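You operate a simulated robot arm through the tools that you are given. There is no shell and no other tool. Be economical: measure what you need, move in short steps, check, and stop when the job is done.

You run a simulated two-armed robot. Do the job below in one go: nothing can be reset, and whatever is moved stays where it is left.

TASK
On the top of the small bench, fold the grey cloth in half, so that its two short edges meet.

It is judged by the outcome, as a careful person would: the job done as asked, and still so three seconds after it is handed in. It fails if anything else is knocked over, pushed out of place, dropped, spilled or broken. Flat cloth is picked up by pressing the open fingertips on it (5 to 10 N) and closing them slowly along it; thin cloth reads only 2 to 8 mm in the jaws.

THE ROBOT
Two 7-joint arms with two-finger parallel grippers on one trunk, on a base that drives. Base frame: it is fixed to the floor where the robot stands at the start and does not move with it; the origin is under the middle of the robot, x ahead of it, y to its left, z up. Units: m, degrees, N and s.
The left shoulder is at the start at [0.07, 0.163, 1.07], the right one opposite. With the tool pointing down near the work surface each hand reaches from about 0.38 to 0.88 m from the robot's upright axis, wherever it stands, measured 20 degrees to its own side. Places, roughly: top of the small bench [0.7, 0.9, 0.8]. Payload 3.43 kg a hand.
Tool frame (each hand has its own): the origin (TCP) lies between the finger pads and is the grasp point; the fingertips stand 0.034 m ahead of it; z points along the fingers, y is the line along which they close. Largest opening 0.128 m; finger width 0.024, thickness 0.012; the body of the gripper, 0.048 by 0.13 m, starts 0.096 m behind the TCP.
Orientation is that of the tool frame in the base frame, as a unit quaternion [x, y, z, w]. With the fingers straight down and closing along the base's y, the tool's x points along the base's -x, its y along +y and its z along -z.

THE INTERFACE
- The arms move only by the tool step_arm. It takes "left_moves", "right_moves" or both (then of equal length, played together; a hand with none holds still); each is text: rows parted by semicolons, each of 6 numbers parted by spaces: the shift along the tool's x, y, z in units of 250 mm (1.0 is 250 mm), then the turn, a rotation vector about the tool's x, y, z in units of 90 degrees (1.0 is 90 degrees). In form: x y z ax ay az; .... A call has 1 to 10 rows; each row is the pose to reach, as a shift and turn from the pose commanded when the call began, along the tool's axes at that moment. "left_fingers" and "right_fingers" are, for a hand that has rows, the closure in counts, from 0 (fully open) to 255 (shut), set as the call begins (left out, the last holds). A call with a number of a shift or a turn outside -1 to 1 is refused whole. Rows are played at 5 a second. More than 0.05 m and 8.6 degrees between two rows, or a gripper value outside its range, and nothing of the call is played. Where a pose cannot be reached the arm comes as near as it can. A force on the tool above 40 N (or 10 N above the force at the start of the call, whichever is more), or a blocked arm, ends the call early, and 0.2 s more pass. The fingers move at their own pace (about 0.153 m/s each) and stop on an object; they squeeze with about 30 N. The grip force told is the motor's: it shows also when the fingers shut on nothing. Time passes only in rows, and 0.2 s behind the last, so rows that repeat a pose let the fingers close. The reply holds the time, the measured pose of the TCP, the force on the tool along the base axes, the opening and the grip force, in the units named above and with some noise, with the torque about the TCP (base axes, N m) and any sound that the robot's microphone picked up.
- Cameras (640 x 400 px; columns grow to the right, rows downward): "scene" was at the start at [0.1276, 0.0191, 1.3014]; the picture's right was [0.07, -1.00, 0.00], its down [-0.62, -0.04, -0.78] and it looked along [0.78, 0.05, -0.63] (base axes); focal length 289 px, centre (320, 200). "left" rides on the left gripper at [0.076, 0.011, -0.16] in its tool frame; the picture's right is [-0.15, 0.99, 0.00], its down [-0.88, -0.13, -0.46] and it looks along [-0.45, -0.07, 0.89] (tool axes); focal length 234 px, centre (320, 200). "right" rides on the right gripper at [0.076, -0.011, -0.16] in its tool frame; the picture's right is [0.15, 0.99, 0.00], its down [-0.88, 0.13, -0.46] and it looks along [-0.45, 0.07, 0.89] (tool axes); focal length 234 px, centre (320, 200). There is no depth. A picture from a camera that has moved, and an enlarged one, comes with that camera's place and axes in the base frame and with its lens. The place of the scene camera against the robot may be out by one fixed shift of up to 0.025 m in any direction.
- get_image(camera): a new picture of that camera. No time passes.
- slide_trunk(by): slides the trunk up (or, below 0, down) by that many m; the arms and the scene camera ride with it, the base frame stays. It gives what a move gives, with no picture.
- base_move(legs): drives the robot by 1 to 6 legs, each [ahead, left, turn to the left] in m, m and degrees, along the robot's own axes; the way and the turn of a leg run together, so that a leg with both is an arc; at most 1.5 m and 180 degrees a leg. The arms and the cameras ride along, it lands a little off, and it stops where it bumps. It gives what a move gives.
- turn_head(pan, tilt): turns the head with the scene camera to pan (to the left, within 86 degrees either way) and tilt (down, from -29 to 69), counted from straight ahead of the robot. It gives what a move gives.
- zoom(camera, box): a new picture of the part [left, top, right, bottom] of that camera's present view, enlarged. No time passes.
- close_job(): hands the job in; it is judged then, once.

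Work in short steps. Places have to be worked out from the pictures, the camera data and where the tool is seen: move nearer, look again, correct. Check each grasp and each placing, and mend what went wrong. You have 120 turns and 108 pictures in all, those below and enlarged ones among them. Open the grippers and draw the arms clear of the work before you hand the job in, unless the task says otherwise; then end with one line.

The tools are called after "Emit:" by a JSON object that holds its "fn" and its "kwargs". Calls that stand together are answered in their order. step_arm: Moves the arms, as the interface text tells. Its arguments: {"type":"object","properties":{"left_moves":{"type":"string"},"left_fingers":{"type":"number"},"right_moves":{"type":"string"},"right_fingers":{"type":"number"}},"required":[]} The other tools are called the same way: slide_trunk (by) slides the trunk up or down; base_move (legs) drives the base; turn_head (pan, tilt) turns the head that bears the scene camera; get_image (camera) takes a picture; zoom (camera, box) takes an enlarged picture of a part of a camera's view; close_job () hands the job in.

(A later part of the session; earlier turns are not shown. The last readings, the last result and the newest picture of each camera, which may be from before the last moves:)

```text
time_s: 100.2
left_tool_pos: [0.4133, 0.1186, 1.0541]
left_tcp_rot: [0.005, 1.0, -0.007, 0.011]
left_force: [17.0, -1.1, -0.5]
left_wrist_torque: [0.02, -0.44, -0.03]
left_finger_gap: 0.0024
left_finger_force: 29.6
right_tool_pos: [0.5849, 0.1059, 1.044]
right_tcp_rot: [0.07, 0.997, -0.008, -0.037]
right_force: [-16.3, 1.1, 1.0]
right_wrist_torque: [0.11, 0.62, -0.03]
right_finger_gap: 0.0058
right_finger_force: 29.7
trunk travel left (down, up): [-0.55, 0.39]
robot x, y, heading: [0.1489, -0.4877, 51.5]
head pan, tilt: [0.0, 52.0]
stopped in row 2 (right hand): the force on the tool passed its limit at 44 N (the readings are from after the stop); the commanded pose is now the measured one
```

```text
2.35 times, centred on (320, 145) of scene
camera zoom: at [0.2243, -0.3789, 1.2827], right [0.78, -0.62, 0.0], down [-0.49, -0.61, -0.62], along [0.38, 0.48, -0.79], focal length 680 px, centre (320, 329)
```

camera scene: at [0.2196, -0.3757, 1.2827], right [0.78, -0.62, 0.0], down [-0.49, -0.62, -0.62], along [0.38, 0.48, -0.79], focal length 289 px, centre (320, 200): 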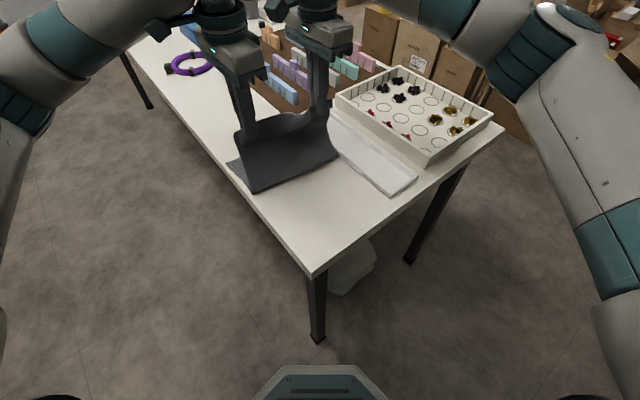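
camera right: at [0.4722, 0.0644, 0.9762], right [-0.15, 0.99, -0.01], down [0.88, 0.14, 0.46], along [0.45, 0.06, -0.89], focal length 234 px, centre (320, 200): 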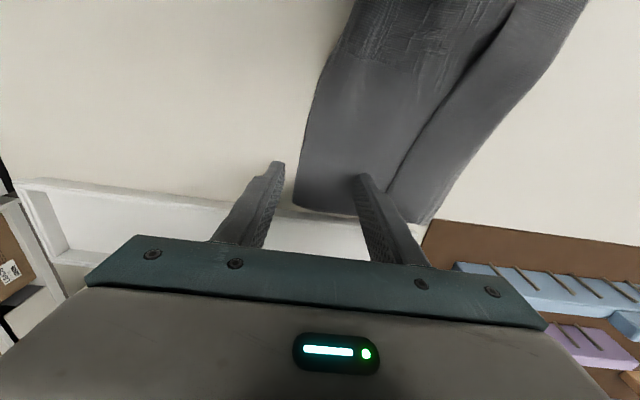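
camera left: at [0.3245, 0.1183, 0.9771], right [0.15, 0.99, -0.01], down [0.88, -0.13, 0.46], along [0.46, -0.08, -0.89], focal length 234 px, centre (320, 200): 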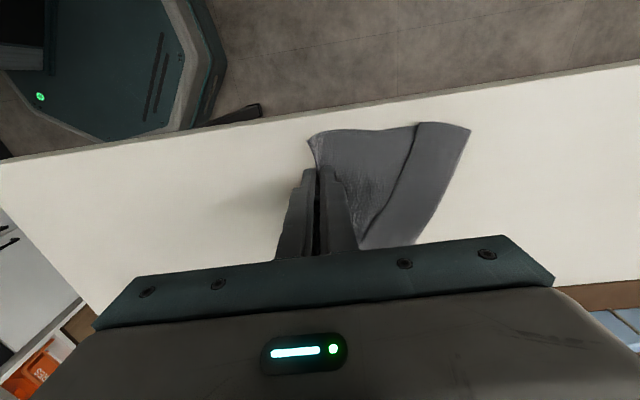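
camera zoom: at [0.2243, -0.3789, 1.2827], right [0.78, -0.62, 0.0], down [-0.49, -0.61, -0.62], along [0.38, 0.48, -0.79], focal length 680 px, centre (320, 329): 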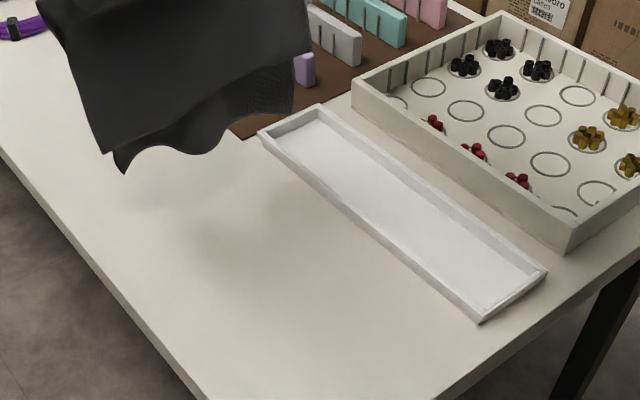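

The right arm had been at its reach limit and jumped sideways, and the cloth is now taut. I bring the right hand back 35 mm in -x and undo its twist.

Emit:
{"fn": "step_arm", "kwargs": {"right_moves": "0.04 -0.01 0 0 -0.012 -0.022; 0.08 -0.02 0 0 -0.024 -0.045; 0.12 -0.03 0 0 -0.036 -0.067; 0.15 -0.04 0 0 -0.047 -0.089; 0.15 -0.04 0 0 -0.047 -0.089"}}

```text
time_s: 101.4
left_tool_pos: [0.4051, 0.1238, 1.0532]
left_tcp_rot: [0.003, 1.0, -0.008, 0.011]
left_force: [-0.2, 0.2, -0.5]
left_wrist_torque: [0.02, -0.01, 0.02]
left_finger_gap: 0.0021
left_finger_force: 30.3
right_tool_pos: [0.5435, 0.1046, 1.0481]
right_tcp_rot: [0.001, 1.0, -0.009, 0.003]
right_force: [0.0, 0.1, -0.9]
right_wrist_torque: [0.0, 0.01, 0.0]
right_finger_gap: 0.006
right_finger_force: 30.0
trunk travel left (down, up): [-0.55, 0.39]
robot x, y, heading: [0.1496, -0.4857, 51.5]
head pan, tilt: [0.0, 52.0]
```

Recovered. Now a slow carry toward -y, to y≈-0.10.

Emit:
{"fn": "step_arm", "kwargs": {"left_moves": "0 -0.06 0 0 0 0; 0 -0.16 0 0 0 0; 0 -0.27 0 0 0 0; 0 -0.38 0 0 0 0; 0 -0.49 0 0 0 0; 0 -0.6 0 0 0 0; 0 -0.71 0 0 0 0; 0 -0.8 0 0 0 0; 0 -0.86 0 0 0 0; 0 -0.88 0 0 0 0", "right_moves": "0 -0.06 0 0 0 0; 0 -0.16 0 0 0 0; 0 -0.27 0 0 0 0; 0 -0.38 0 0 0 0; 0 -0.49 0 0 0 0; 0 -0.58 0 0 0 0; 0 -0.66 0 0 0 0; 0 -0.73 0 0 0 0; 0 -0.78 0 0 0 0; 0 -0.8 0 0 0 0"}}

Emit:
{"fn": "get_image", "kwargs": {"camera": "scene"}}

```text
time_s: 103.6
left_tool_pos: [0.4042, -0.0976, 1.0555]
left_tcp_rot: [0.002, 1.0, -0.007, 0.009]
left_force: [0.0, 0.0, 0.1]
left_wrist_torque: [0.04, 0.0, 0.0]
left_finger_gap: 0.0022
left_finger_force: 29.3
right_tool_pos: [0.5429, -0.0951, 1.0503]
right_tcp_rot: [0.001, 1.0, -0.01, 0.003]
right_force: [-0.6, 0.3, 1.4]
right_wrist_torque: [0.02, 0.01, -0.01]
right_finger_gap: 0.0061
right_finger_force: 30.1
trunk travel left (down, up): [-0.55, 0.39]
robot x, y, heading: [0.1511, -0.4868, 51.6]
head pan, tilt: [0.0, 52.0]
```

```text
16 pictures are left
camera scene: at [0.2191, -0.3752, 1.2827], right [0.78, -0.62, 0.0], down [-0.49, -0.62, -0.62], along [0.38, 0.48, -0.79], focal length 289 px, centre (320, 200)
```

scene: 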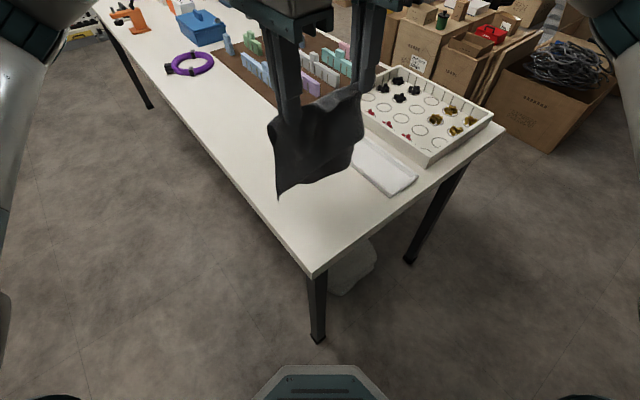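

The cloth hangs above the bench's right end. I spread the hands slightly and lower while moving toward +y to lay it out.

Emit:
{"fn": "step_arm", "kwargs": {"left_moves": "0.02 0 0.1 0 0 0; 0.02 0.02 0.2 0 0 0; 0.02 0.07 0.3 0 0 0; 0.02 0.14 0.4 0 0 0; 0.02 0.23 0.5 0 0 0; 0.02 0.33 0.6 0 0 0; 0.02 0.44 0.7 0 0 0; 0.02 0.55 0.79 0 0 0; 0.02 0.66 0.87 0 0 0; 0.02 0.74 0.92 0 0 0", "right_moves": "-0.026 0 0.1 0 0 0; -0.026 0.02 0.2 0 0 0; -0.026 0.07 0.3 0 0 0; -0.026 0.14 0.4 0 0 0; -0.026 0.23 0.5 0 0 0; -0.026 0.33 0.6 0 0 0; -0.026 0.44 0.7 0 0 0; -0.026 0.55 0.79 0 0 0; -0.026 0.66 0.86 0 0 0; -0.026 0.74 0.9 0 0 0"}}

Emit:
{"fn": "get_image", "kwargs": {"camera": "scene"}}

```text
time_s: 105.8
left_tool_pos: [0.404, 0.0851, 0.8238]
left_tcp_rot: [0.003, 1.0, -0.008, 0.01]
left_force: [0.6, 0.0, 1.0]
left_wrist_torque: [0.0, 0.02, -0.04]
left_finger_gap: 0.0022
left_finger_force: 30.1
right_tool_pos: [0.55, 0.0861, 0.8254]
right_tcp_rot: [0.001, 1.0, -0.01, 0.004]
right_force: [-0.8, -1.3, 3.7]
right_wrist_torque: [-0.05, 0.0, -0.02]
right_finger_gap: 0.0059
right_finger_force: 29.7
trunk travel left (down, up): [-0.55, 0.39]
robot x, y, heading: [0.1497, -0.483, 51.7]
head pan, tilt: [0.0, 52.0]
```

```text
15 pictures are left
camera scene: at [0.2182, -0.3749, 1.2828], right [0.78, -0.62, 0.0], down [-0.49, -0.62, -0.62], along [0.38, 0.48, -0.79], focal length 289 px, centre (320, 200)
```

scene: 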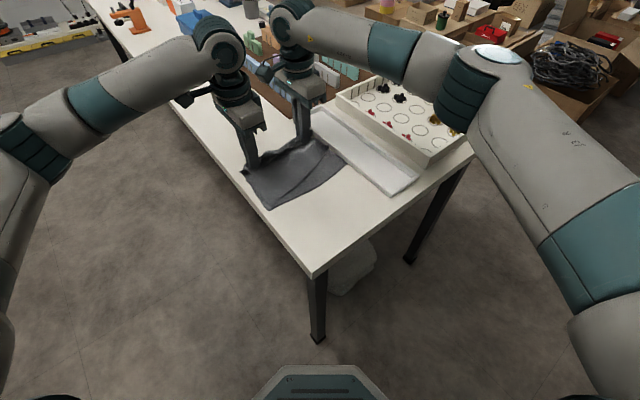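

Laid out nicely. I release gently, lift clear and look from the wrists.

Emit:
{"fn": "step_arm", "kwargs": {"left_moves": "0 0 0.012 0 0 0; 0 0 0.012 0 0 0", "right_moves": "0 0 0.008 0 0 0; 0 0 0.008 0 0 0", "left_fingers": 215, "right_fingers": 215}}

Emit:
{"fn": "step_arm", "kwargs": {"left_moves": "0 0 -0.1 0 0 0; 0.05 0 -0.25 0 0 0; 0.1 -0.05 -0.42 0 0 0; 0.12 -0.1 -0.6 0 0 0", "right_moves": "0 0 -0.1 0 0 0; 0 0.05 -0.25 0 0 0; 0 0.1 -0.42 0 0 0; 0 0.15 -0.55 0 0 0"}}

Emit:
{"fn": "zoom", "kwargs": {"camera": "scene", "box": [200, 100, 400, 225]}}

Emit:
{"fn": "get_image", "kwargs": {"camera": "left"}}

```text
time_s: 106.4
left_tool_pos: [0.4049, 0.0848, 0.8207]
left_tcp_rot: [0.003, 1.0, -0.008, 0.01]
left_force: [-0.6, 0.3, 0.0]
left_wrist_torque: [-0.02, -0.06, 0.01]
left_finger_gap: 0.0201
left_finger_force: 0.1
right_tool_pos: [0.5511, 0.0853, 0.8211]
right_tcp_rot: [0.0, 1.0, -0.01, 0.003]
right_force: [-0.3, -0.1, -0.4]
right_wrist_torque: [0.01, -0.03, 0.02]
right_finger_gap: 0.0203
right_finger_force: 0.4
trunk travel left (down, up): [-0.55, 0.39]
robot x, y, heading: [0.151, -0.4902, 51.5]
head pan, tilt: [0.0, 52.0]
```

```text
time_s: 107.4
left_tool_pos: [0.3719, 0.0593, 0.9709]
left_tcp_rot: [0.003, 1.0, -0.007, 0.01]
left_force: [1.0, -0.8, -0.3]
left_wrist_torque: [-0.01, 0.0, 0.02]
left_finger_gap: 0.0201
left_finger_force: 0.0
right_tool_pos: [0.5495, 0.1232, 0.9577]
right_tcp_rot: [0.001, 1.0, -0.008, 0.005]
right_force: [-0.7, -0.3, 0.0]
right_wrist_torque: [-0.01, -0.04, -0.01]
right_finger_gap: 0.02
right_finger_force: 0.1
trunk travel left (down, up): [-0.55, 0.39]
robot x, y, heading: [0.1483, -0.4895, 51.7]
head pan, tilt: [0.0, 52.0]
```

```text
3.20 times, centred on (300, 162) of scene
camera zoom: at [0.2174, -0.3763, 1.2828], right [0.78, -0.62, 0.0], down [-0.49, -0.62, -0.62], along [0.38, 0.48, -0.79], focal length 925 px, centre (384, 320)
```

zoom: 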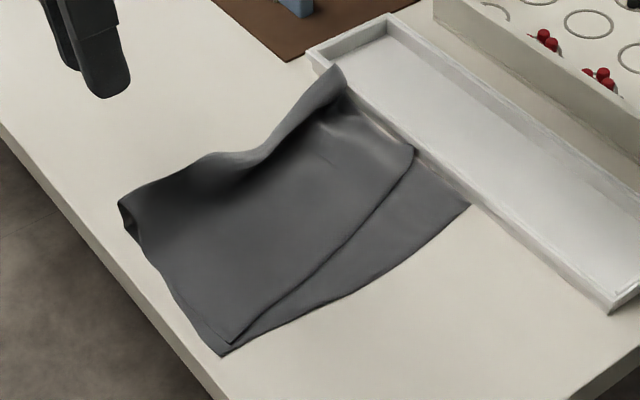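

```text
13 pictures are left
camera left: at [0.2915, 0.0733, 1.1308], right [0.15, 0.99, -0.01], down [0.87, -0.13, 0.48], along [0.47, -0.08, -0.88], focal length 234 px, centre (320, 200)
```

left: 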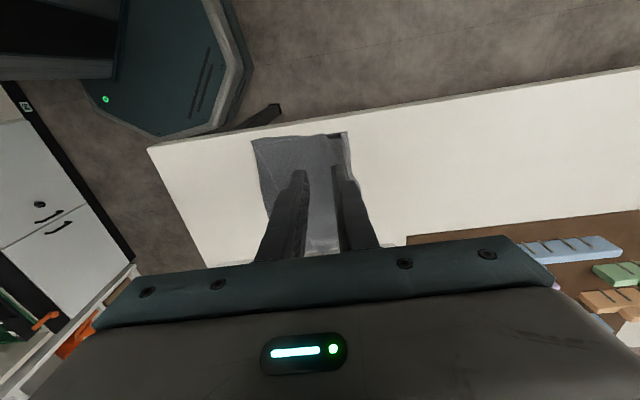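

The near corners now almost meet (about 10 mm), but at the far side the bottom layer sticks out about 70 mm beyond the top. I will pin the near corners with the left hand and pull the top layer's far corner toward -y with the right; moving to position.

Emit:
{"fn": "step_arm", "kwargs": {"left_moves": "-0.02 -0.1 0 0 0 0; -0.07 -0.237 0.05 0 0 0; -0.07 -0.237 0.2 0 0 0; -0.07 -0.237 0.35 0 0 0; -0.07 -0.237 0.48 0 0 0; -0.07 -0.237 0.56 0 0 0; -0.07 -0.237 0.59 0 0 0; -0.07 -0.237 0.6 0 0 0", "right_moves": "0 -0.1 0 0 0 0; 0 -0.2 0.05 0 0 0; 0 -0.297 0.1 0 0 0; 0 -0.297 0.2 0 0 0; 0 -0.297 0.28 0 0 0; 0 -0.297 0.35 0 0 0; 0 -0.297 0.4 0 0 0; 0 -0.297 0.4 0 0 0", "left_fingers": 255, "right_fingers": 135}}

Emit:
{"fn": "get_image", "kwargs": {"camera": "right"}}

```text
time_s: 109.2
left_tool_pos: [0.3923, 0.0002, 0.8213]
left_tcp_rot: [0.003, 1.0, -0.008, 0.011]
left_force: [-1.0, 0.4, -0.6]
left_wrist_torque: [0.01, -0.05, -0.05]
left_finger_gap: 0.0
left_finger_force: 29.8
right_tool_pos: [0.5528, 0.0484, 0.8583]
right_tcp_rot: [0.001, 1.0, -0.01, 0.004]
right_force: [-0.3, 1.8, -0.5]
right_wrist_torque: [0.01, 0.01, -0.03]
right_finger_gap: 0.0604
right_finger_force: 0.1
trunk travel left (down, up): [-0.55, 0.39]
robot x, y, heading: [0.1505, -0.4898, 51.2]
head pan, tilt: [0.0, 52.0]
```

```text
12 pictures are left
camera right: at [0.4751, 0.041, 1.018], right [-0.14, 0.99, -0.02], down [0.88, 0.14, 0.46], along [0.46, 0.05, -0.89], focal length 234 px, centre (320, 200)
```

right: 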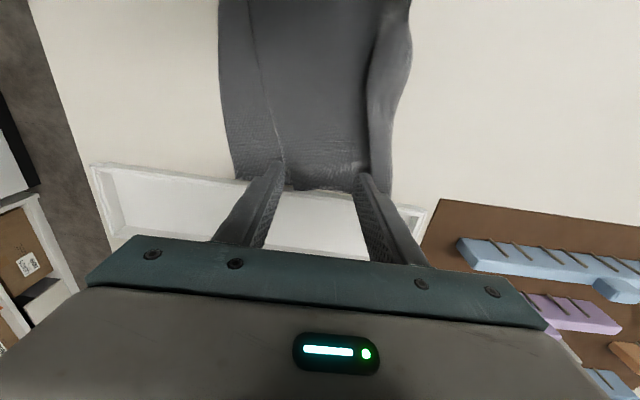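

The top edge is at y≈0.008 here (mismatch about 58 mm at the far corner). I shift right 14 mm to -y, level its tilt, lower to contact, and press the left pin.

Emit:
{"fn": "step_arm", "kwargs": {"left_moves": "0 0 0.004 0 0 0; 0 0 0.008 0 0 0; 0 0 0.012 0 0 0; 0 0 0.015 0 0 0; 0 0 0.018 0 0 0; 0 0 0.02 0 0 0; 0 0 0.02 0 0 0; 0 0 0.02 0 0 0", "right_moves": "0 -0.058 0 -0.009 0 0; 0 -0.058 0.05 -0.018 0 0; 0 -0.058 0.1 -0.018 0 0; 0 -0.058 0.14 -0.018 0 0; 0 -0.058 0.154 -0.018 0 0; 0 -0.058 0.158 -0.018 0 0; 0 -0.058 0.162 -0.018 0 0; 0 -0.058 0.164 -0.018 0 0"}}

```text
time_s: 111.0
left_tool_pos: [0.3917, 0.0004, 0.8174]
left_tcp_rot: [0.003, 1.0, -0.009, 0.011]
left_force: [2.2, 1.1, 4.6]
left_wrist_torque: [0.01, -0.01, 0.02]
left_finger_gap: 0.0002
left_finger_force: 29.9
right_tool_pos: [0.5519, 0.0328, 0.8199]
right_tcp_rot: [0.0, 1.0, 0.004, 0.003]
right_force: [0.8, 0.5, 0.5]
right_wrist_torque: [0.01, 0.01, -0.01]
right_finger_gap: 0.0604
right_finger_force: 0.1
trunk travel left (down, up): [-0.55, 0.39]
robot x, y, heading: [0.1505, -0.4848, 51.5]
head pan, tilt: [0.0, 52.0]
```

The right hand needs about 2 mm more; I approach in half-millimetre rows while the left pin presses slightly more.

Emit:
{"fn": "step_arm", "kwargs": {"left_moves": "0 0 0.001 0 0 0; 0 0 0.002 0 0 0; 0 0 0.002 0 0 0; 0 0 0.002 0 0 0; 0 0 0.002 0 0 0", "right_moves": "0 0 0.004 0 0 0; 0 0 0.007 0 0 0; 0 0 0.009 0 0 0; 0 0 0.011 0 0 0; 0 0 0.011 0 0 0"}}

```text
time_s: 112.2
left_tool_pos: [0.3932, 0.0005, 0.8173]
left_tcp_rot: [0.003, 1.0, -0.007, 0.01]
left_force: [1.6, 0.6, 7.6]
left_wrist_torque: [0.07, 0.02, 0.0]
left_finger_gap: 0.0
left_finger_force: 30.4
right_tool_pos: [0.5518, 0.0336, 0.8158]
right_tcp_rot: [0.001, 1.0, 0.005, 0.004]
right_force: [0.4, -1.2, 3.7]
right_wrist_torque: [-0.1, -0.01, 0.02]
right_finger_gap: 0.0603
right_finger_force: 0.3
trunk travel left (down, up): [-0.55, 0.39]
robot x, y, heading: [0.1508, -0.4919, 51.4]
head pan, tilt: [0.0, 52.0]
```

Slightly outer-heavy, so I tilt back a little, press to about 7 N and close.

Emit:
{"fn": "step_arm", "kwargs": {"right_moves": "0 0 0.001 0.004 0 0; 0 0 0.002 0.006 0 0; 0 0 0.003 0.006 0 0"}}

Emit:
{"fn": "step_arm", "kwargs": {"right_moves": "0 0 0.001 0 0 0", "right_fingers": 147}}

Emit:
{"fn": "step_arm", "kwargs": {"right_moves": "0 0 0 0 0 0", "right_fingers": 159}}

Emit:
{"fn": "step_arm", "kwargs": {"right_moves": "0 0 0 0 0 0", "right_fingers": 171}}

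Emit:
{"fn": "step_arm", "kwargs": {"right_moves": "0 0 0 0 0 0", "right_fingers": 183}}

Emit:
{"fn": "zoom", "kwargs": {"camera": "right", "box": [220, 80, 420, 220]}}

```text
time_s: 113.0
left_tool_pos: [0.3925, -0.0007, 0.8155]
left_tcp_rot: [0.003, 1.0, -0.007, 0.01]
left_force: [0.4, 0.3, 4.9]
left_wrist_torque: [0.04, 0.02, 0.02]
left_finger_gap: 0.0
left_finger_force: 30.3
right_tool_pos: [0.5521, 0.0338, 0.8175]
right_tcp_rot: [0.001, 1.0, 0.001, 0.003]
right_force: [1.3, 1.1, 9.0]
right_wrist_torque: [0.24, -0.12, -0.03]
right_finger_gap: 0.0607
right_finger_force: 0.2
trunk travel left (down, up): [-0.55, 0.39]
robot x, y, heading: [0.1484, -0.4874, 51.5]
head pan, tilt: [0.0, 52.0]
```

```text
time_s: 113.4
left_tool_pos: [0.392, -0.0006, 0.8173]
left_tcp_rot: [0.003, 1.0, -0.007, 0.01]
left_force: [0.3, 0.6, 3.5]
left_wrist_torque: [0.07, -0.01, -0.03]
left_finger_gap: 0.0
left_finger_force: 29.8
right_tool_pos: [0.5509, 0.033, 0.8163]
right_tcp_rot: [0.0, 1.0, 0.0, 0.005]
right_force: [0.3, -1.9, 12.6]
right_wrist_torque: [0.16, -0.03, -0.04]
right_finger_gap: 0.053
right_finger_force: 0.0
trunk travel left (down, up): [-0.55, 0.39]
robot x, y, heading: [0.1486, -0.4864, 51.7]
head pan, tilt: [0.0, 52.0]
```

```text
time_s: 113.8
left_tool_pos: [0.3921, -0.0004, 0.8183]
left_tcp_rot: [0.003, 1.0, -0.007, 0.01]
left_force: [1.0, 0.0, 2.4]
left_wrist_torque: [0.02, 0.03, 0.0]
left_finger_gap: 0.0002
left_finger_force: 29.7
right_tool_pos: [0.5516, 0.0333, 0.8158]
right_tcp_rot: [0.001, 1.0, 0.001, 0.004]
right_force: [0.8, -1.1, 15.3]
right_wrist_torque: [0.21, -0.04, 0.0]
right_finger_gap: 0.047
right_finger_force: 0.1
trunk travel left (down, up): [-0.55, 0.39]
robot x, y, heading: [0.1499, -0.4912, 51.3]
head pan, tilt: [0.0, 52.0]
```

```text
time_s: 114.2
left_tool_pos: [0.392, -0.0009, 0.8164]
left_tcp_rot: [0.003, 1.0, -0.008, 0.011]
left_force: [0.4, 0.8, 1.4]
left_wrist_torque: [0.02, 0.01, -0.02]
left_finger_gap: 0.0
left_finger_force: 29.9
right_tool_pos: [0.5514, 0.0327, 0.8159]
right_tcp_rot: [0.001, 1.0, 0.001, 0.005]
right_force: [-0.1, -2.6, 16.4]
right_wrist_torque: [0.29, -0.09, 0.01]
right_finger_gap: 0.0409
right_finger_force: 0.0
trunk travel left (down, up): [-0.55, 0.39]
robot x, y, heading: [0.1492, -0.4894, 51.3]
head pan, tilt: [0.0, 52.0]
```

```text
time_s: 114.6
left_tool_pos: [0.3921, -0.0011, 0.8172]
left_tcp_rot: [0.002, 1.0, -0.007, 0.011]
left_force: [0.6, -0.1, 1.0]
left_wrist_torque: [0.03, 0.03, 0.05]
left_finger_gap: 0.0002
left_finger_force: 29.3
right_tool_pos: [0.5509, 0.0326, 0.8164]
right_tcp_rot: [0.002, 1.0, 0.001, 0.005]
right_force: [-1.2, -2.8, 17.3]
right_wrist_torque: [0.29, -0.09, -0.06]
right_finger_gap: 0.0343
right_finger_force: 0.0
trunk travel left (down, up): [-0.55, 0.39]
robot x, y, heading: [0.1474, -0.4875, 51.8]
head pan, tilt: [0.0, 52.0]
```

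```text
2.86 times, centred on (320, 150) of right
camera zoom: at [0.4732, 0.0224, 0.975], right [-0.14, 0.99, 0.0], down [0.88, 0.13, 0.46], along [0.46, 0.07, -0.89], focal length 669 px, centre (320, 343)
```

zoom: 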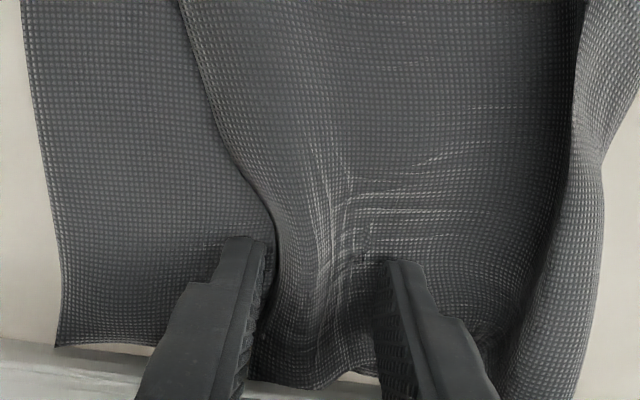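

The top layer's edge is buckling up between the pads. I finish closing.

Emit:
{"fn": "step_arm", "kwargs": {"right_moves": "0 0 -0.001 0 0 0", "right_fingers": 195}}

Emit:
{"fn": "step_arm", "kwargs": {"right_moves": "0 0 0 0 0 0", "right_fingers": 207}}

Emit:
{"fn": "step_arm", "kwargs": {"right_moves": "0 0 0 0 0 0", "right_fingers": 219}}

Emit:
{"fn": "step_arm", "kwargs": {"right_moves": "0 0 0 0 0 0", "right_fingers": 231}}

Emit:
{"fn": "step_arm", "kwargs": {"right_moves": "0 0 0 0 0 0", "right_fingers": 242}}

Emit:
{"fn": "step_arm", "kwargs": {"right_moves": "0 0 0 0 0 0; 0 0 0 0 0 0; 0 0 0 0 0 0", "right_fingers": 255}}

```text
time_s: 115.0
left_tool_pos: [0.3917, -0.0017, 0.8169]
left_tcp_rot: [0.003, 1.0, -0.007, 0.01]
left_force: [0.0, 0.0, 1.3]
left_wrist_torque: [-0.01, -0.01, 0.01]
left_finger_gap: 0.0
left_finger_force: 30.1
right_tool_pos: [0.551, 0.0325, 0.8171]
right_tcp_rot: [0.001, 1.0, 0.0, 0.005]
right_force: [0.5, -2.1, 17.7]
right_wrist_torque: [0.24, -0.16, 0.0]
right_finger_gap: 0.0284
right_finger_force: 0.1
trunk travel left (down, up): [-0.55, 0.39]
robot x, y, heading: [0.1492, -0.4851, 51.4]
head pan, tilt: [0.0, 52.0]
```

```text
time_s: 115.4
left_tool_pos: [0.392, 0.0004, 0.8173]
left_tcp_rot: [0.003, 1.0, -0.007, 0.011]
left_force: [-0.1, 0.0, 0.6]
left_wrist_torque: [0.0, 0.04, -0.02]
left_finger_gap: 0.0001
left_finger_force: 29.5
right_tool_pos: [0.5514, 0.0329, 0.8161]
right_tcp_rot: [0.001, 1.0, 0.0, 0.005]
right_force: [1.2, -2.3, 17.5]
right_wrist_torque: [0.22, -0.14, -0.03]
right_finger_gap: 0.0225
right_finger_force: 0.0
trunk travel left (down, up): [-0.55, 0.39]
robot x, y, heading: [0.1484, -0.4884, 51.6]
head pan, tilt: [0.0, 52.0]
```

```text
time_s: 115.8
left_tool_pos: [0.3921, -0.0006, 0.8181]
left_tcp_rot: [0.003, 1.0, -0.008, 0.01]
left_force: [-0.3, -0.1, 1.1]
left_wrist_torque: [0.0, 0.02, 0.02]
left_finger_gap: 0.0
left_finger_force: 29.7
right_tool_pos: [0.5522, 0.0328, 0.8166]
right_tcp_rot: [0.0, 1.0, 0.001, 0.005]
right_force: [-0.3, -2.7, 18.1]
right_wrist_torque: [0.11, -0.13, -0.03]
right_finger_gap: 0.0161
right_finger_force: 0.1
trunk travel left (down, up): [-0.55, 0.39]
robot x, y, heading: [0.1482, -0.4889, 51.5]
head pan, tilt: [0.0, 52.0]
```

```text
time_s: 116.2
left_tool_pos: [0.3917, -0.002, 0.8175]
left_tcp_rot: [0.003, 1.0, -0.007, 0.011]
left_force: [-0.1, 0.6, 0.6]
left_wrist_torque: [0.0, 0.03, 0.0]
left_finger_gap: 0.0
left_finger_force: 29.7
right_tool_pos: [0.5504, 0.0333, 0.8157]
right_tcp_rot: [0.001, 1.0, 0.001, 0.005]
right_force: [0.8, -2.8, 18.1]
right_wrist_torque: [0.08, -0.13, -0.02]
right_finger_gap: 0.0103
right_finger_force: 0.1
trunk travel left (down, up): [-0.55, 0.39]
robot x, y, heading: [0.147, -0.4884, 51.5]
head pan, tilt: [0.0, 52.0]
```

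```text
time_s: 116.6
left_tool_pos: [0.3918, -0.0002, 0.8173]
left_tcp_rot: [0.002, 1.0, -0.007, 0.01]
left_force: [0.2, 0.0, 1.4]
left_wrist_torque: [0.02, 0.0, 0.01]
left_finger_gap: 0.0
left_finger_force: 29.8
right_tool_pos: [0.5514, 0.0333, 0.8149]
right_tcp_rot: [0.0, 1.0, 0.001, 0.005]
right_force: [-0.1, -0.8, 18.1]
right_wrist_torque: [0.14, -0.16, -0.01]
right_finger_gap: 0.0072
right_finger_force: 0.4
trunk travel left (down, up): [-0.55, 0.39]
robot x, y, heading: [0.1484, -0.4882, 51.4]
head pan, tilt: [0.0, 52.0]
```

```text
time_s: 117.4
left_tool_pos: [0.3919, -0.0013, 0.817]
left_tcp_rot: [0.002, 1.0, -0.007, 0.01]
left_force: [-0.5, -0.4, 1.5]
left_wrist_torque: [0.05, 0.01, 0.02]
left_finger_gap: 0.0
left_finger_force: 29.8
right_tool_pos: [0.5523, 0.0322, 0.8167]
right_tcp_rot: [0.001, 1.0, 0.001, 0.003]
right_force: [0.4, -3.5, 18.2]
right_wrist_torque: [0.0, -0.17, -0.02]
right_finger_gap: 0.0027
right_finger_force: 29.9
trunk travel left (down, up): [-0.55, 0.39]
robot x, y, heading: [0.1519, -0.4875, 51.4]
head pan, tilt: [0.0, 52.0]
```

The right hand holds the top layer alone (2.7 mm). I firm up the left pin, then lift the corner 45 mm, draw it about 68 mm toward -y, and lower.

Emit:
{"fn": "step_arm", "kwargs": {"left_moves": "0 0 0.002 0 0 0; 0 0 0.003 0 0 0; 0 0 0.003 0 0 0; 0 0 0.003 0 0 0; 0 0 0.003 0 0 0; 0 0 0.003 0 0 0; 0 0 0.003 0 0 0; 0 0 0.003 0 0 0; 0 0 0.003 0 0 0; 0 0 0.003 0 0 0", "right_moves": "0 0 -0.06 0 0 0; 0 -0.02 -0.13 0 0 0; 0 -0.06 -0.18 0 0 0; 0 -0.11 -0.18 0 0 0; 0 -0.16 -0.16 0 0 0; 0 -0.21 -0.13 0 0 0; 0 -0.25 -0.09 0 0 0; 0 -0.272 -0.05 0 0 0; 0 -0.272 -0.025 0 0 0; 0 -0.272 -0.018 0 0 0"}}

Emit:
{"fn": "zoom", "kwargs": {"camera": "right", "box": [180, 40, 420, 210]}}

```text
time_s: 119.6
left_tool_pos: [0.393, -0.0004, 0.8169]
left_tcp_rot: [0.003, 1.0, -0.007, 0.01]
left_force: [1.5, 5.2, 25.4]
left_wrist_torque: [0.24, 0.14, -0.09]
left_finger_gap: 0.0003
left_finger_force: 29.9
right_tool_pos: [0.5518, -0.0353, 0.8189]
right_tcp_rot: [0.0, 1.0, 0.0, 0.003]
right_force: [-0.3, 0.6, -0.1]
right_wrist_torque: [-0.02, 0.0, 0.04]
right_finger_gap: 0.0025
right_finger_force: 29.9
trunk travel left (down, up): [-0.55, 0.39]
robot x, y, heading: [0.149, -0.4855, 51.5]
head pan, tilt: [0.0, 52.0]
```

```text
2.35 times, centred on (300, 125) of right
camera zoom: at [0.4738, -0.0458, 0.9787], right [-0.14, 0.99, 0.0], down [0.88, 0.13, 0.46], along [0.46, 0.07, -0.89], focal length 551 px, centre (367, 376)
```

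zoom: 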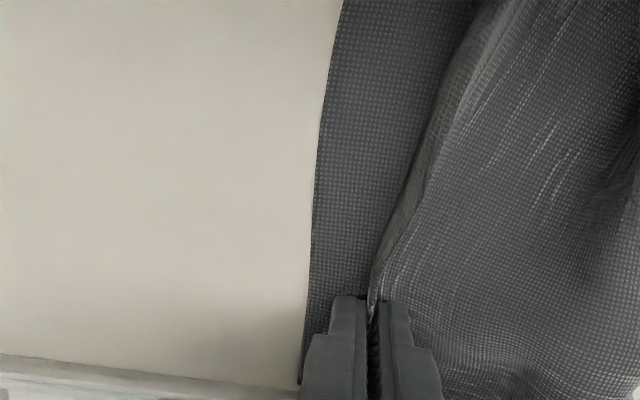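

The pinch is still about 21 mm short of the bottom edge (y≈-0.056), and the middle lags a bit. I lift a little and pull another 24 mm.

Emit:
{"fn": "step_arm", "kwargs": {"right_moves": "0 0 -0.06 0 0 0; 0 -0.03 -0.09 0 0 0; 0 -0.06 -0.09 0 0 0; 0 -0.09 -0.07 0 0 0; 0 -0.096 -0.03 0 0 0; 0 -0.096 0.004 0 0 0; 0 -0.096 0.008 0 0 0"}}

Emit:
{"fn": "zoom", "kwargs": {"camera": "right", "box": [180, 20, 460, 210]}}

```text
time_s: 121.2
left_tool_pos: [0.3925, -0.0013, 0.8161]
left_tcp_rot: [0.003, 1.0, -0.007, 0.01]
left_force: [3.4, 1.4, 28.1]
left_wrist_torque: [0.15, 0.1, -0.1]
left_finger_gap: 0.0
left_finger_force: 30.1
right_tool_pos: [0.552, -0.0597, 0.8169]
right_tcp_rot: [0.001, 1.0, 0.001, 0.004]
right_force: [-2.4, 2.0, 0.8]
right_wrist_torque: [0.08, 0.08, -0.06]
right_finger_gap: 0.0028
right_finger_force: 30.4
trunk travel left (down, up): [-0.55, 0.39]
robot x, y, heading: [0.1488, -0.4872, 51.4]
head pan, tilt: [0.0, 52.0]
```

```text
2.11 times, centred on (320, 115) of right
camera zoom: at [0.4732, -0.0703, 0.9773], right [-0.14, 0.99, 0.0], down [0.88, 0.13, 0.46], along [0.46, 0.07, -0.89], focal length 493 px, centre (320, 379)
```

zoom: 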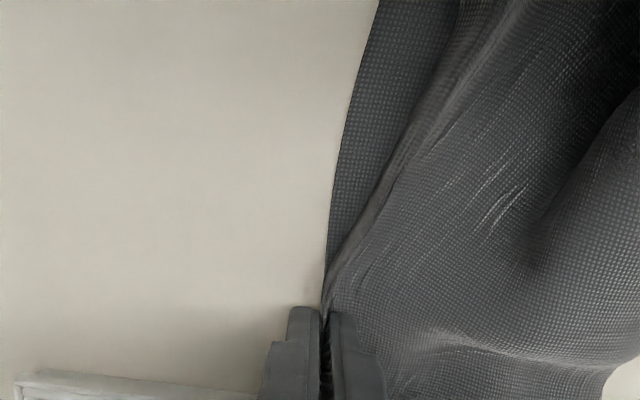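

Edges now meet at the far corner; the middle lags by about 25 mm while the left pin holds. I release the right hand, lift both and look.

Emit:
{"fn": "step_arm", "kwargs": {"right_moves": "0 0 0 0 0 0; 0 0 0 0 0 0; 0 0 -0.1 0 0 0; 0 0.02 -0.25 0 0 0; 0 0.1 -0.42 0 0 0; 0 0.25 -0.5 0 0 0; 0 0.4 -0.5 0 0 0", "left_moves": "0 0 0 0 0 0; 0 0 -0.02 0 0 0; 0 0 -0.1 0 0 0; 0 0 -0.25 0 0 0; 0 0.05 -0.42 0 0 0; 0 0.15 -0.5 0 0 0; 0 0.3 -0.5 0 0 0", "right_fingers": 215}}

Emit:
{"fn": "zoom", "kwargs": {"camera": "scene", "box": [210, 100, 410, 225]}}

```text
time_s: 122.8
left_tool_pos: [0.3908, 0.0772, 0.9361]
left_tcp_rot: [0.003, 1.0, -0.01, 0.01]
left_force: [0.3, 0.3, -0.7]
left_wrist_torque: [-0.02, 0.01, 0.03]
left_finger_gap: 0.0002
left_finger_force: 29.7
right_tool_pos: [0.5504, 0.0442, 0.9425]
right_tcp_rot: [0.001, 1.0, 0.0, 0.003]
right_force: [-0.2, 0.3, 0.7]
right_wrist_torque: [0.0, 0.0, -0.01]
right_finger_gap: 0.02
right_finger_force: 0.0
trunk travel left (down, up): [-0.55, 0.39]
robot x, y, heading: [0.1492, -0.4894, 51.5]
head pan, tilt: [0.0, 52.0]
```

```text
3.20 times, centred on (310, 162) of scene
camera zoom: at [0.2184, -0.373, 1.2825], right [0.78, -0.62, 0.0], down [-0.49, -0.62, -0.61], along [0.38, 0.48, -0.79], focal length 925 px, centre (352, 320)
```

zoom: 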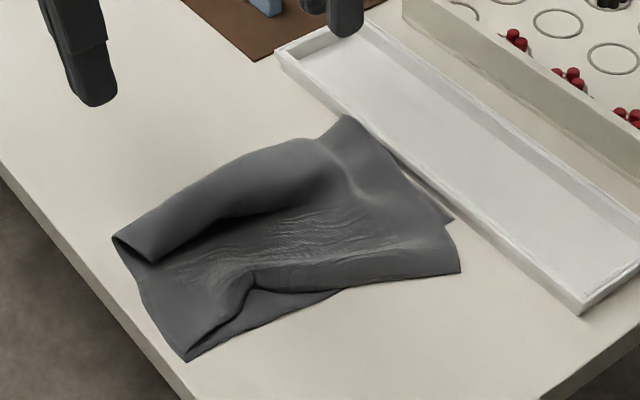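

Near and far corners meet now; only the near-middle of the top edge lags by about 30 mm (around x≈0.42). I bring the left hand there, with tilt levelled, to pull that part too.

Emit:
{"fn": "step_arm", "kwargs": {"left_moves": "-0.04 -0.08 0 -0.007 0.006 0; -0.08 -0.16 0.05 -0.014 0.012 0; -0.137 -0.285 0.12 -0.014 0.012 0; -0.137 -0.285 0.22 -0.014 0.012 0; -0.137 -0.285 0.3 -0.014 0.012 0; -0.137 -0.285 0.34 -0.014 0.012 0; -0.137 -0.285 0.34 -0.014 0.012 0", "left_fingers": 135}}

Emit:
{"fn": "get_image", "kwargs": {"camera": "left"}}

```text
time_s: 123.7
left_tool_pos: [0.4247, 0.0094, 0.9117]
left_tcp_rot: [0.002, 1.0, 0.004, 0.002]
left_force: [0.2, 0.0, -0.5]
left_wrist_torque: [0.01, 0.08, 0.01]
left_finger_gap: 0.0602
left_finger_force: 0.0
right_tool_pos: [0.5573, 0.0408, 0.9403]
right_tcp_rot: [0.005, 1.0, -0.001, 0.004]
right_force: [0.8, 0.3, 0.1]
right_wrist_torque: [-0.04, 0.01, 0.0]
right_finger_gap: 0.0197
right_finger_force: 0.0
trunk travel left (down, up): [-0.55, 0.39]
robot x, y, heading: [0.1478, -0.4868, 51.5]
head pan, tilt: [0.0, 52.0]
stopped in row 4 (right hand): the force on the tool passed its limit at 43 N (the readings are from after the stop); the commanded pose is now the measured one
```

```text
7 pictures are left
camera left: at [0.3473, 0.019, 1.0728], right [0.15, 0.99, 0.01], down [0.88, -0.14, 0.46], along [0.45, -0.06, -0.89], focal length 234 px, centre (320, 200)
```

left: 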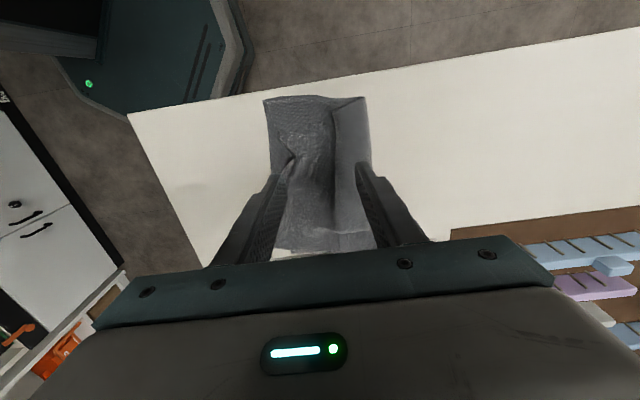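

The wrists touched, so I move the right hand up and away (+x, then -y) before going on.

Emit:
{"fn": "step_arm", "kwargs": {"right_moves": "-0.04 0 -0.08 0 0 0; -0.08 0 -0.2 0 0 0; -0.12 -0.08 -0.3 0 0 0; -0.12 -0.22 -0.32 0 0 0; -0.12 -0.38 -0.32 0 0 0; -0.12 -0.54 -0.32 0 0 0; -0.12 -0.7 -0.32 0 0 0; -0.12 -0.8 -0.32 0 0 0"}}

Emit:
{"fn": "step_arm", "kwargs": {"left_moves": "0 -0.03 0.05 0 0 0; 0 -0.062 0.12 0 0 0; 0 -0.062 0.2 0 0 0; 0 -0.062 0.28 0 0 0; 0 -0.062 0.34 0 0 0; 0 -0.062 0.36 0 0 0; 0 -0.062 0.37 0 0 0"}}

Emit:
{"fn": "zoom", "kwargs": {"camera": "left", "box": [210, 70, 430, 220]}}

```text
time_s: 125.5
left_tool_pos: [0.4233, 0.0098, 0.9118]
left_tcp_rot: [0.002, 1.0, 0.004, 0.002]
left_force: [0.1, -0.2, -0.9]
left_wrist_torque: [0.0, -0.03, 0.0]
left_finger_gap: 0.0603
left_finger_force: 0.1
right_tool_pos: [0.5824, -0.161, 1.0218]
right_tcp_rot: [0.005, 1.0, -0.001, 0.005]
right_force: [-1.1, 0.6, -0.8]
right_wrist_torque: [-0.02, -0.02, 0.0]
right_finger_gap: 0.0201
right_finger_force: 0.0
trunk travel left (down, up): [-0.55, 0.39]
robot x, y, heading: [0.152, -0.4891, 51.7]
head pan, tilt: [0.0, 52.0]
```

```text
time_s: 127.1
left_tool_pos: [0.4239, -0.0049, 0.8191]
left_tcp_rot: [0.001, 1.0, 0.004, 0.002]
left_force: [0.1, -0.6, 0.7]
left_wrist_torque: [0.03, -0.01, 0.02]
left_finger_gap: 0.0603
left_finger_force: 0.0
right_tool_pos: [0.5827, -0.1597, 1.0213]
right_tcp_rot: [0.004, 1.0, -0.001, 0.004]
right_force: [-0.6, 0.0, 0.2]
right_wrist_torque: [-0.01, 0.0, 0.04]
right_finger_gap: 0.02
right_finger_force: 0.0
trunk travel left (down, up): [-0.55, 0.39]
robot x, y, heading: [0.1503, -0.4873, 51.3]
head pan, tilt: [0.0, 52.0]
```

```text
2.67 times, centred on (320, 145) of left
camera zoom: at [0.3468, 0.0054, 0.9803], right [0.15, 0.99, 0.01], down [0.88, -0.14, 0.46], along [0.45, -0.06, -0.89], focal length 624 px, centre (320, 347)
```

zoom: 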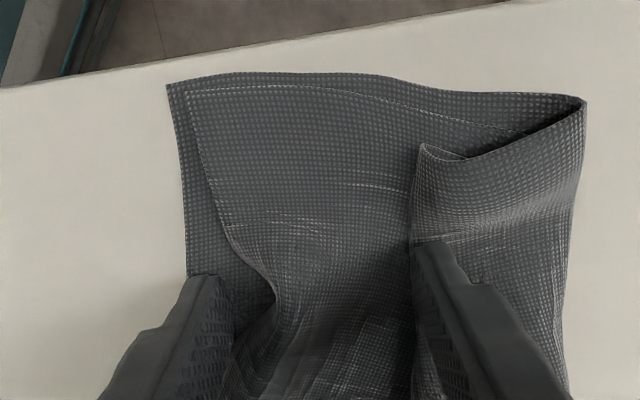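

The near view shows the top edge lagging about 27 mm at x≈0.42 and a small pleat near the fold. I shift the left hand 6 mm to -y, press to contact on the top edge and pinch it.

Emit:
{"fn": "step_arm", "kwargs": {"left_moves": "0 -0.024 0 0 0 0; 0 -0.024 0.004 0 0 0; 0 -0.024 0.007 0 0 0; 0 -0.024 0.009 0 0 0; 0 -0.024 0.009 0 0 0"}}

```text
time_s: 128.3
left_tool_pos: [0.423, -0.0117, 0.817]
left_tcp_rot: [0.002, 1.0, 0.005, 0.003]
left_force: [0.1, 1.8, 6.9]
left_wrist_torque: [0.36, -0.02, -0.07]
left_finger_gap: 0.0608
left_finger_force: 0.2
right_tool_pos: [0.5816, -0.1606, 1.0222]
right_tcp_rot: [0.005, 1.0, -0.002, 0.004]
right_force: [0.6, 0.7, -0.4]
right_wrist_torque: [-0.01, 0.01, 0.01]
right_finger_gap: 0.0202
right_finger_force: 0.0
trunk travel left (down, up): [-0.55, 0.39]
robot x, y, heading: [0.1514, -0.4854, 51.7]
head pan, tilt: [0.0, 52.0]
```

Contact on the inner finger at 7 N; I lower the outer finger slightly by tilt and close.

Emit:
{"fn": "step_arm", "kwargs": {"left_moves": "0 0 0 -0.005 0 0; 0 0 0.001 -0.009 0 0; 0 0 0.001 -0.009 0 0"}}

Emit:
{"fn": "step_arm", "kwargs": {"left_moves": "0 0 0.0005 0 0 0", "left_fingers": 147}}

Emit:
{"fn": "step_arm", "kwargs": {"left_moves": "0 0 0 0 0 0", "left_fingers": 159}}

Emit:
{"fn": "step_arm", "kwargs": {"left_moves": "0 0 0 0 0 0", "left_fingers": 171}}

Emit:
{"fn": "step_arm", "kwargs": {"left_moves": "0 0 0 0 0 0", "left_fingers": 183}}

Emit:
{"fn": "step_arm", "kwargs": {"left_moves": "0 0 0 0 0 0", "left_fingers": 195}}

Emit:
{"fn": "step_arm", "kwargs": {"left_moves": "0 0 0 0 0 0", "left_fingers": 207}}

Emit:
{"fn": "step_arm", "kwargs": {"left_moves": "0 0 0 0 0 0", "left_fingers": 219}}

Emit:
{"fn": "step_arm", "kwargs": {"left_moves": "0 0 0 0 0 0", "left_fingers": 231}}

Emit:
{"fn": "step_arm", "kwargs": {"left_moves": "0 0 0 0 0 0", "left_fingers": 242}}

Emit:
{"fn": "step_arm", "kwargs": {"left_moves": "0 0 0 0 0 0; 0 0 0 0 0 0; 0 0 0 0 0 0", "left_fingers": 255}}

Emit:
{"fn": "zoom", "kwargs": {"camera": "left", "box": [210, 70, 430, 220]}}

```text
time_s: 129.1
left_tool_pos: [0.4228, -0.0115, 0.8169]
left_tcp_rot: [0.002, 1.0, 0.011, 0.003]
left_force: [-0.4, -0.3, 6.9]
left_wrist_torque: [0.07, 0.0, -0.02]
left_finger_gap: 0.0606
left_finger_force: 0.7
right_tool_pos: [0.5832, -0.1612, 1.0224]
right_tcp_rot: [0.004, 1.0, 0.0, 0.004]
right_force: [0.9, 0.4, -0.1]
right_wrist_torque: [0.01, 0.02, -0.03]
right_finger_gap: 0.02
right_finger_force: 0.1
trunk travel left (down, up): [-0.55, 0.39]
robot x, y, heading: [0.1507, -0.4809, 51.9]
head pan, tilt: [0.0, 52.0]
```

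```text
time_s: 129.5
left_tool_pos: [0.4242, -0.0117, 0.8165]
left_tcp_rot: [0.002, 1.0, 0.011, 0.002]
left_force: [0.2, -0.7, 6.0]
left_wrist_torque: [0.05, 0.02, 0.02]
left_finger_gap: 0.0537
left_finger_force: 0.1
right_tool_pos: [0.5827, -0.16, 1.0225]
right_tcp_rot: [0.004, 1.0, -0.001, 0.004]
right_force: [-0.1, 0.5, 0.6]
right_wrist_torque: [0.01, -0.01, 0.0]
right_finger_gap: 0.0202
right_finger_force: 0.0
trunk travel left (down, up): [-0.55, 0.39]
robot x, y, heading: [0.1472, -0.4856, 51.6]
head pan, tilt: [0.0, 52.0]
```

```text
time_s: 129.9
left_tool_pos: [0.4246, -0.0109, 0.8166]
left_tcp_rot: [0.001, 1.0, 0.011, 0.003]
left_force: [-0.9, -0.2, 4.5]
left_wrist_torque: [0.09, 0.03, 0.01]
left_finger_gap: 0.0478
left_finger_force: 0.0
right_tool_pos: [0.583, -0.1602, 1.023]
right_tcp_rot: [0.004, 1.0, -0.001, 0.004]
right_force: [0.3, 0.3, 0.5]
right_wrist_torque: [-0.05, 0.03, 0.03]
right_finger_gap: 0.02
right_finger_force: 0.0
trunk travel left (down, up): [-0.55, 0.39]
robot x, y, heading: [0.1466, -0.4865, 51.6]
head pan, tilt: [0.0, 52.0]
```

```text
time_s: 130.3
left_tool_pos: [0.4229, -0.0119, 0.8163]
left_tcp_rot: [0.002, 1.0, 0.012, 0.002]
left_force: [0.3, -1.4, 6.4]
left_wrist_torque: [0.12, 0.03, 0.0]
left_finger_gap: 0.0419
left_finger_force: 0.1
right_tool_pos: [0.5824, -0.1604, 1.0217]
right_tcp_rot: [0.004, 1.0, -0.001, 0.004]
right_force: [-0.5, 0.2, 1.0]
right_wrist_torque: [0.03, 0.02, 0.0]
right_finger_gap: 0.02
right_finger_force: 0.0
trunk travel left (down, up): [-0.55, 0.39]
robot x, y, heading: [0.1481, -0.486, 51.6]
head pan, tilt: [0.0, 52.0]
```

```text
time_s: 130.7
left_tool_pos: [0.423, -0.0123, 0.8164]
left_tcp_rot: [0.002, 1.0, 0.011, 0.003]
left_force: [-0.6, 0.1, 6.2]
left_wrist_torque: [0.12, 0.03, -0.02]
left_finger_gap: 0.0354
left_finger_force: 0.1
right_tool_pos: [0.5827, -0.1606, 1.0225]
right_tcp_rot: [0.005, 1.0, -0.001, 0.004]
right_force: [0.0, -0.4, 0.3]
right_wrist_torque: [0.03, -0.04, -0.04]
right_finger_gap: 0.0202
right_finger_force: 0.0
trunk travel left (down, up): [-0.55, 0.39]
robot x, y, heading: [0.1505, -0.4878, 51.3]
head pan, tilt: [0.0, 52.0]
```

```text
time_s: 131.1
left_tool_pos: [0.4236, -0.0121, 0.8166]
left_tcp_rot: [0.002, 1.0, 0.011, 0.003]
left_force: [-0.5, 0.0, 6.4]
left_wrist_torque: [0.13, 0.08, 0.02]
left_finger_gap: 0.0298
left_finger_force: 0.0
right_tool_pos: [0.5818, -0.1604, 1.0223]
right_tcp_rot: [0.004, 1.0, -0.001, 0.005]
right_force: [0.3, 0.3, -0.4]
right_wrist_torque: [-0.02, 0.02, -0.02]
right_finger_gap: 0.0201
right_finger_force: 0.1
trunk travel left (down, up): [-0.55, 0.39]
robot x, y, heading: [0.1507, -0.4842, 51.4]
head pan, tilt: [0.0, 52.0]
```

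```text
time_s: 131.5
left_tool_pos: [0.4245, -0.0116, 0.8174]
left_tcp_rot: [0.002, 1.0, 0.011, 0.003]
left_force: [-0.6, -1.2, 7.5]
left_wrist_torque: [0.12, 0.09, 0.03]
left_finger_gap: 0.0234
left_finger_force: 0.0
right_tool_pos: [0.5833, -0.1614, 1.0223]
right_tcp_rot: [0.004, 1.0, 0.0, 0.004]
right_force: [0.4, 0.0, -0.3]
right_wrist_torque: [0.03, 0.01, -0.01]
right_finger_gap: 0.0203
right_finger_force: 0.1
trunk travel left (down, up): [-0.55, 0.39]
robot x, y, heading: [0.1454, -0.4871, 51.2]
head pan, tilt: [0.0, 52.0]
```

```text
time_s: 131.9
left_tool_pos: [0.4239, -0.0117, 0.8167]
left_tcp_rot: [0.001, 1.0, 0.012, 0.002]
left_force: [-1.1, -1.5, 8.4]
left_wrist_torque: [0.11, 0.1, 0.01]
left_finger_gap: 0.0177
left_finger_force: 0.1
right_tool_pos: [0.5828, -0.1605, 1.023]
right_tcp_rot: [0.004, 1.0, 0.0, 0.004]
right_force: [0.0, -0.4, 0.8]
right_wrist_torque: [0.01, -0.01, 0.02]
right_finger_gap: 0.0202
right_finger_force: 0.0
trunk travel left (down, up): [-0.55, 0.39]
robot x, y, heading: [0.1521, -0.4854, 51.4]
head pan, tilt: [0.0, 52.0]
```

```text
time_s: 132.3
left_tool_pos: [0.4234, -0.0119, 0.8157]
left_tcp_rot: [0.001, 1.0, 0.011, 0.003]
left_force: [-0.1, -1.4, 8.3]
left_wrist_torque: [0.08, 0.09, 0.01]
left_finger_gap: 0.0118
left_finger_force: 0.0
right_tool_pos: [0.583, -0.1608, 1.0221]
right_tcp_rot: [0.004, 1.0, -0.001, 0.004]
right_force: [-0.1, 0.5, 0.4]
right_wrist_torque: [0.0, -0.01, -0.02]
right_finger_gap: 0.0203
right_finger_force: 0.1
trunk travel left (down, up): [-0.55, 0.39]
robot x, y, heading: [0.147, -0.4897, 51.4]
head pan, tilt: [0.0, 52.0]
```

```text
time_s: 132.7
left_tool_pos: [0.4237, -0.0113, 0.8165]
left_tcp_rot: [0.002, 1.0, 0.011, 0.002]
left_force: [0.1, -0.6, 9.2]
left_wrist_torque: [0.11, 0.1, 0.0]
left_finger_gap: 0.0069
left_finger_force: 0.7
right_tool_pos: [0.5824, -0.1613, 1.0223]
right_tcp_rot: [0.005, 1.0, -0.002, 0.004]
right_force: [-0.2, -0.3, -0.3]
right_wrist_torque: [-0.01, -0.01, -0.01]
right_finger_gap: 0.0203
right_finger_force: 0.1
trunk travel left (down, up): [-0.55, 0.39]
robot x, y, heading: [0.15, -0.4874, 51.5]
head pan, tilt: [0.0, 52.0]
```

```text
time_s: 133.5
left_tool_pos: [0.4231, -0.0116, 0.8164]
left_tcp_rot: [0.002, 1.0, 0.012, 0.003]
left_force: [0.3, 1.1, 10.6]
left_wrist_torque: [0.12, 0.08, 0.0]
left_finger_gap: 0.0039
left_finger_force: 29.8
right_tool_pos: [0.5825, -0.1601, 1.0216]
right_tcp_rot: [0.004, 1.0, -0.001, 0.005]
right_force: [0.2, 0.9, 0.1]
right_wrist_torque: [0.0, 0.01, 0.02]
right_finger_gap: 0.0199
right_finger_force: 0.1
trunk travel left (down, up): [-0.55, 0.39]
robot x, y, heading: [0.15, -0.4861, 51.4]
head pan, tilt: [0.0, 52.0]
```

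```text
2.67 times, centred on (320, 145) of left
camera zoom: at [0.3469, -0.004, 0.9781], right [0.15, 0.99, 0.02], down [0.88, -0.14, 0.46], along [0.46, -0.05, -0.89], focal length 624 px, centre (320, 347)
```

zoom: 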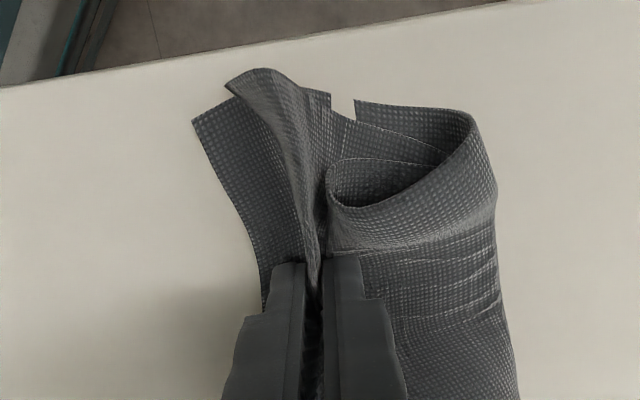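

Holding 3.9 mm, clearly the top edge and perhaps the pleat with it. I lift 80 mm and draw toward -y to open the pleat, then look.

Emit:
{"fn": "step_arm", "kwargs": {"left_moves": "0 0 -0.1 0 0 0; 0 -0.02 -0.22 0 0 0; 0 -0.05 -0.32 0 0 0; 0 -0.1 -0.36 0 0 0; 0 -0.16 -0.36 0 0 0; 0 -0.16 -0.36 0 0 0"}}

Emit:
{"fn": "zoom", "kwargs": {"camera": "scene", "box": [210, 90, 410, 215]}}

```text
time_s: 134.9
left_tool_pos: [0.4215, -0.0543, 0.9063]
left_tcp_rot: [0.002, 1.0, 0.011, 0.002]
left_force: [0.0, -0.1, 0.1]
left_wrist_torque: [-0.01, 0.01, 0.05]
left_finger_gap: 0.0036
left_finger_force: 30.5
right_tool_pos: [0.5837, -0.1597, 1.0219]
right_tcp_rot: [0.004, 1.0, -0.001, 0.005]
right_force: [-0.5, -0.2, 0.4]
right_wrist_torque: [-0.01, 0.01, -0.02]
right_finger_gap: 0.02
right_finger_force: 0.1
trunk travel left (down, up): [-0.55, 0.39]
robot x, y, heading: [0.1498, -0.4847, 51.6]
head pan, tilt: [0.0, 52.0]
```

```text
3.20 times, centred on (310, 152) of scene
camera zoom: at [0.2188, -0.3749, 1.2827], right [0.78, -0.62, 0.0], down [-0.49, -0.62, -0.62], along [0.38, 0.48, -0.79], focal length 925 px, centre (352, 352)
```

zoom: 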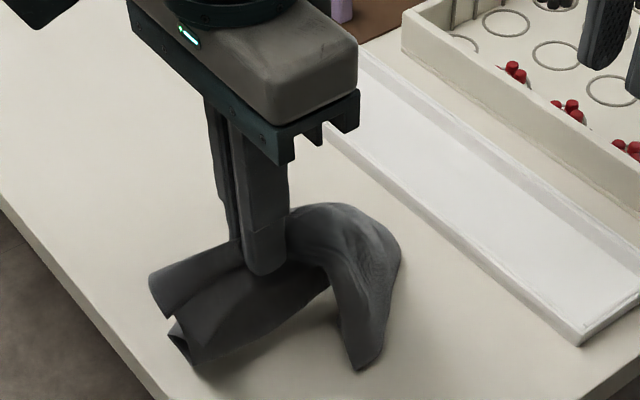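

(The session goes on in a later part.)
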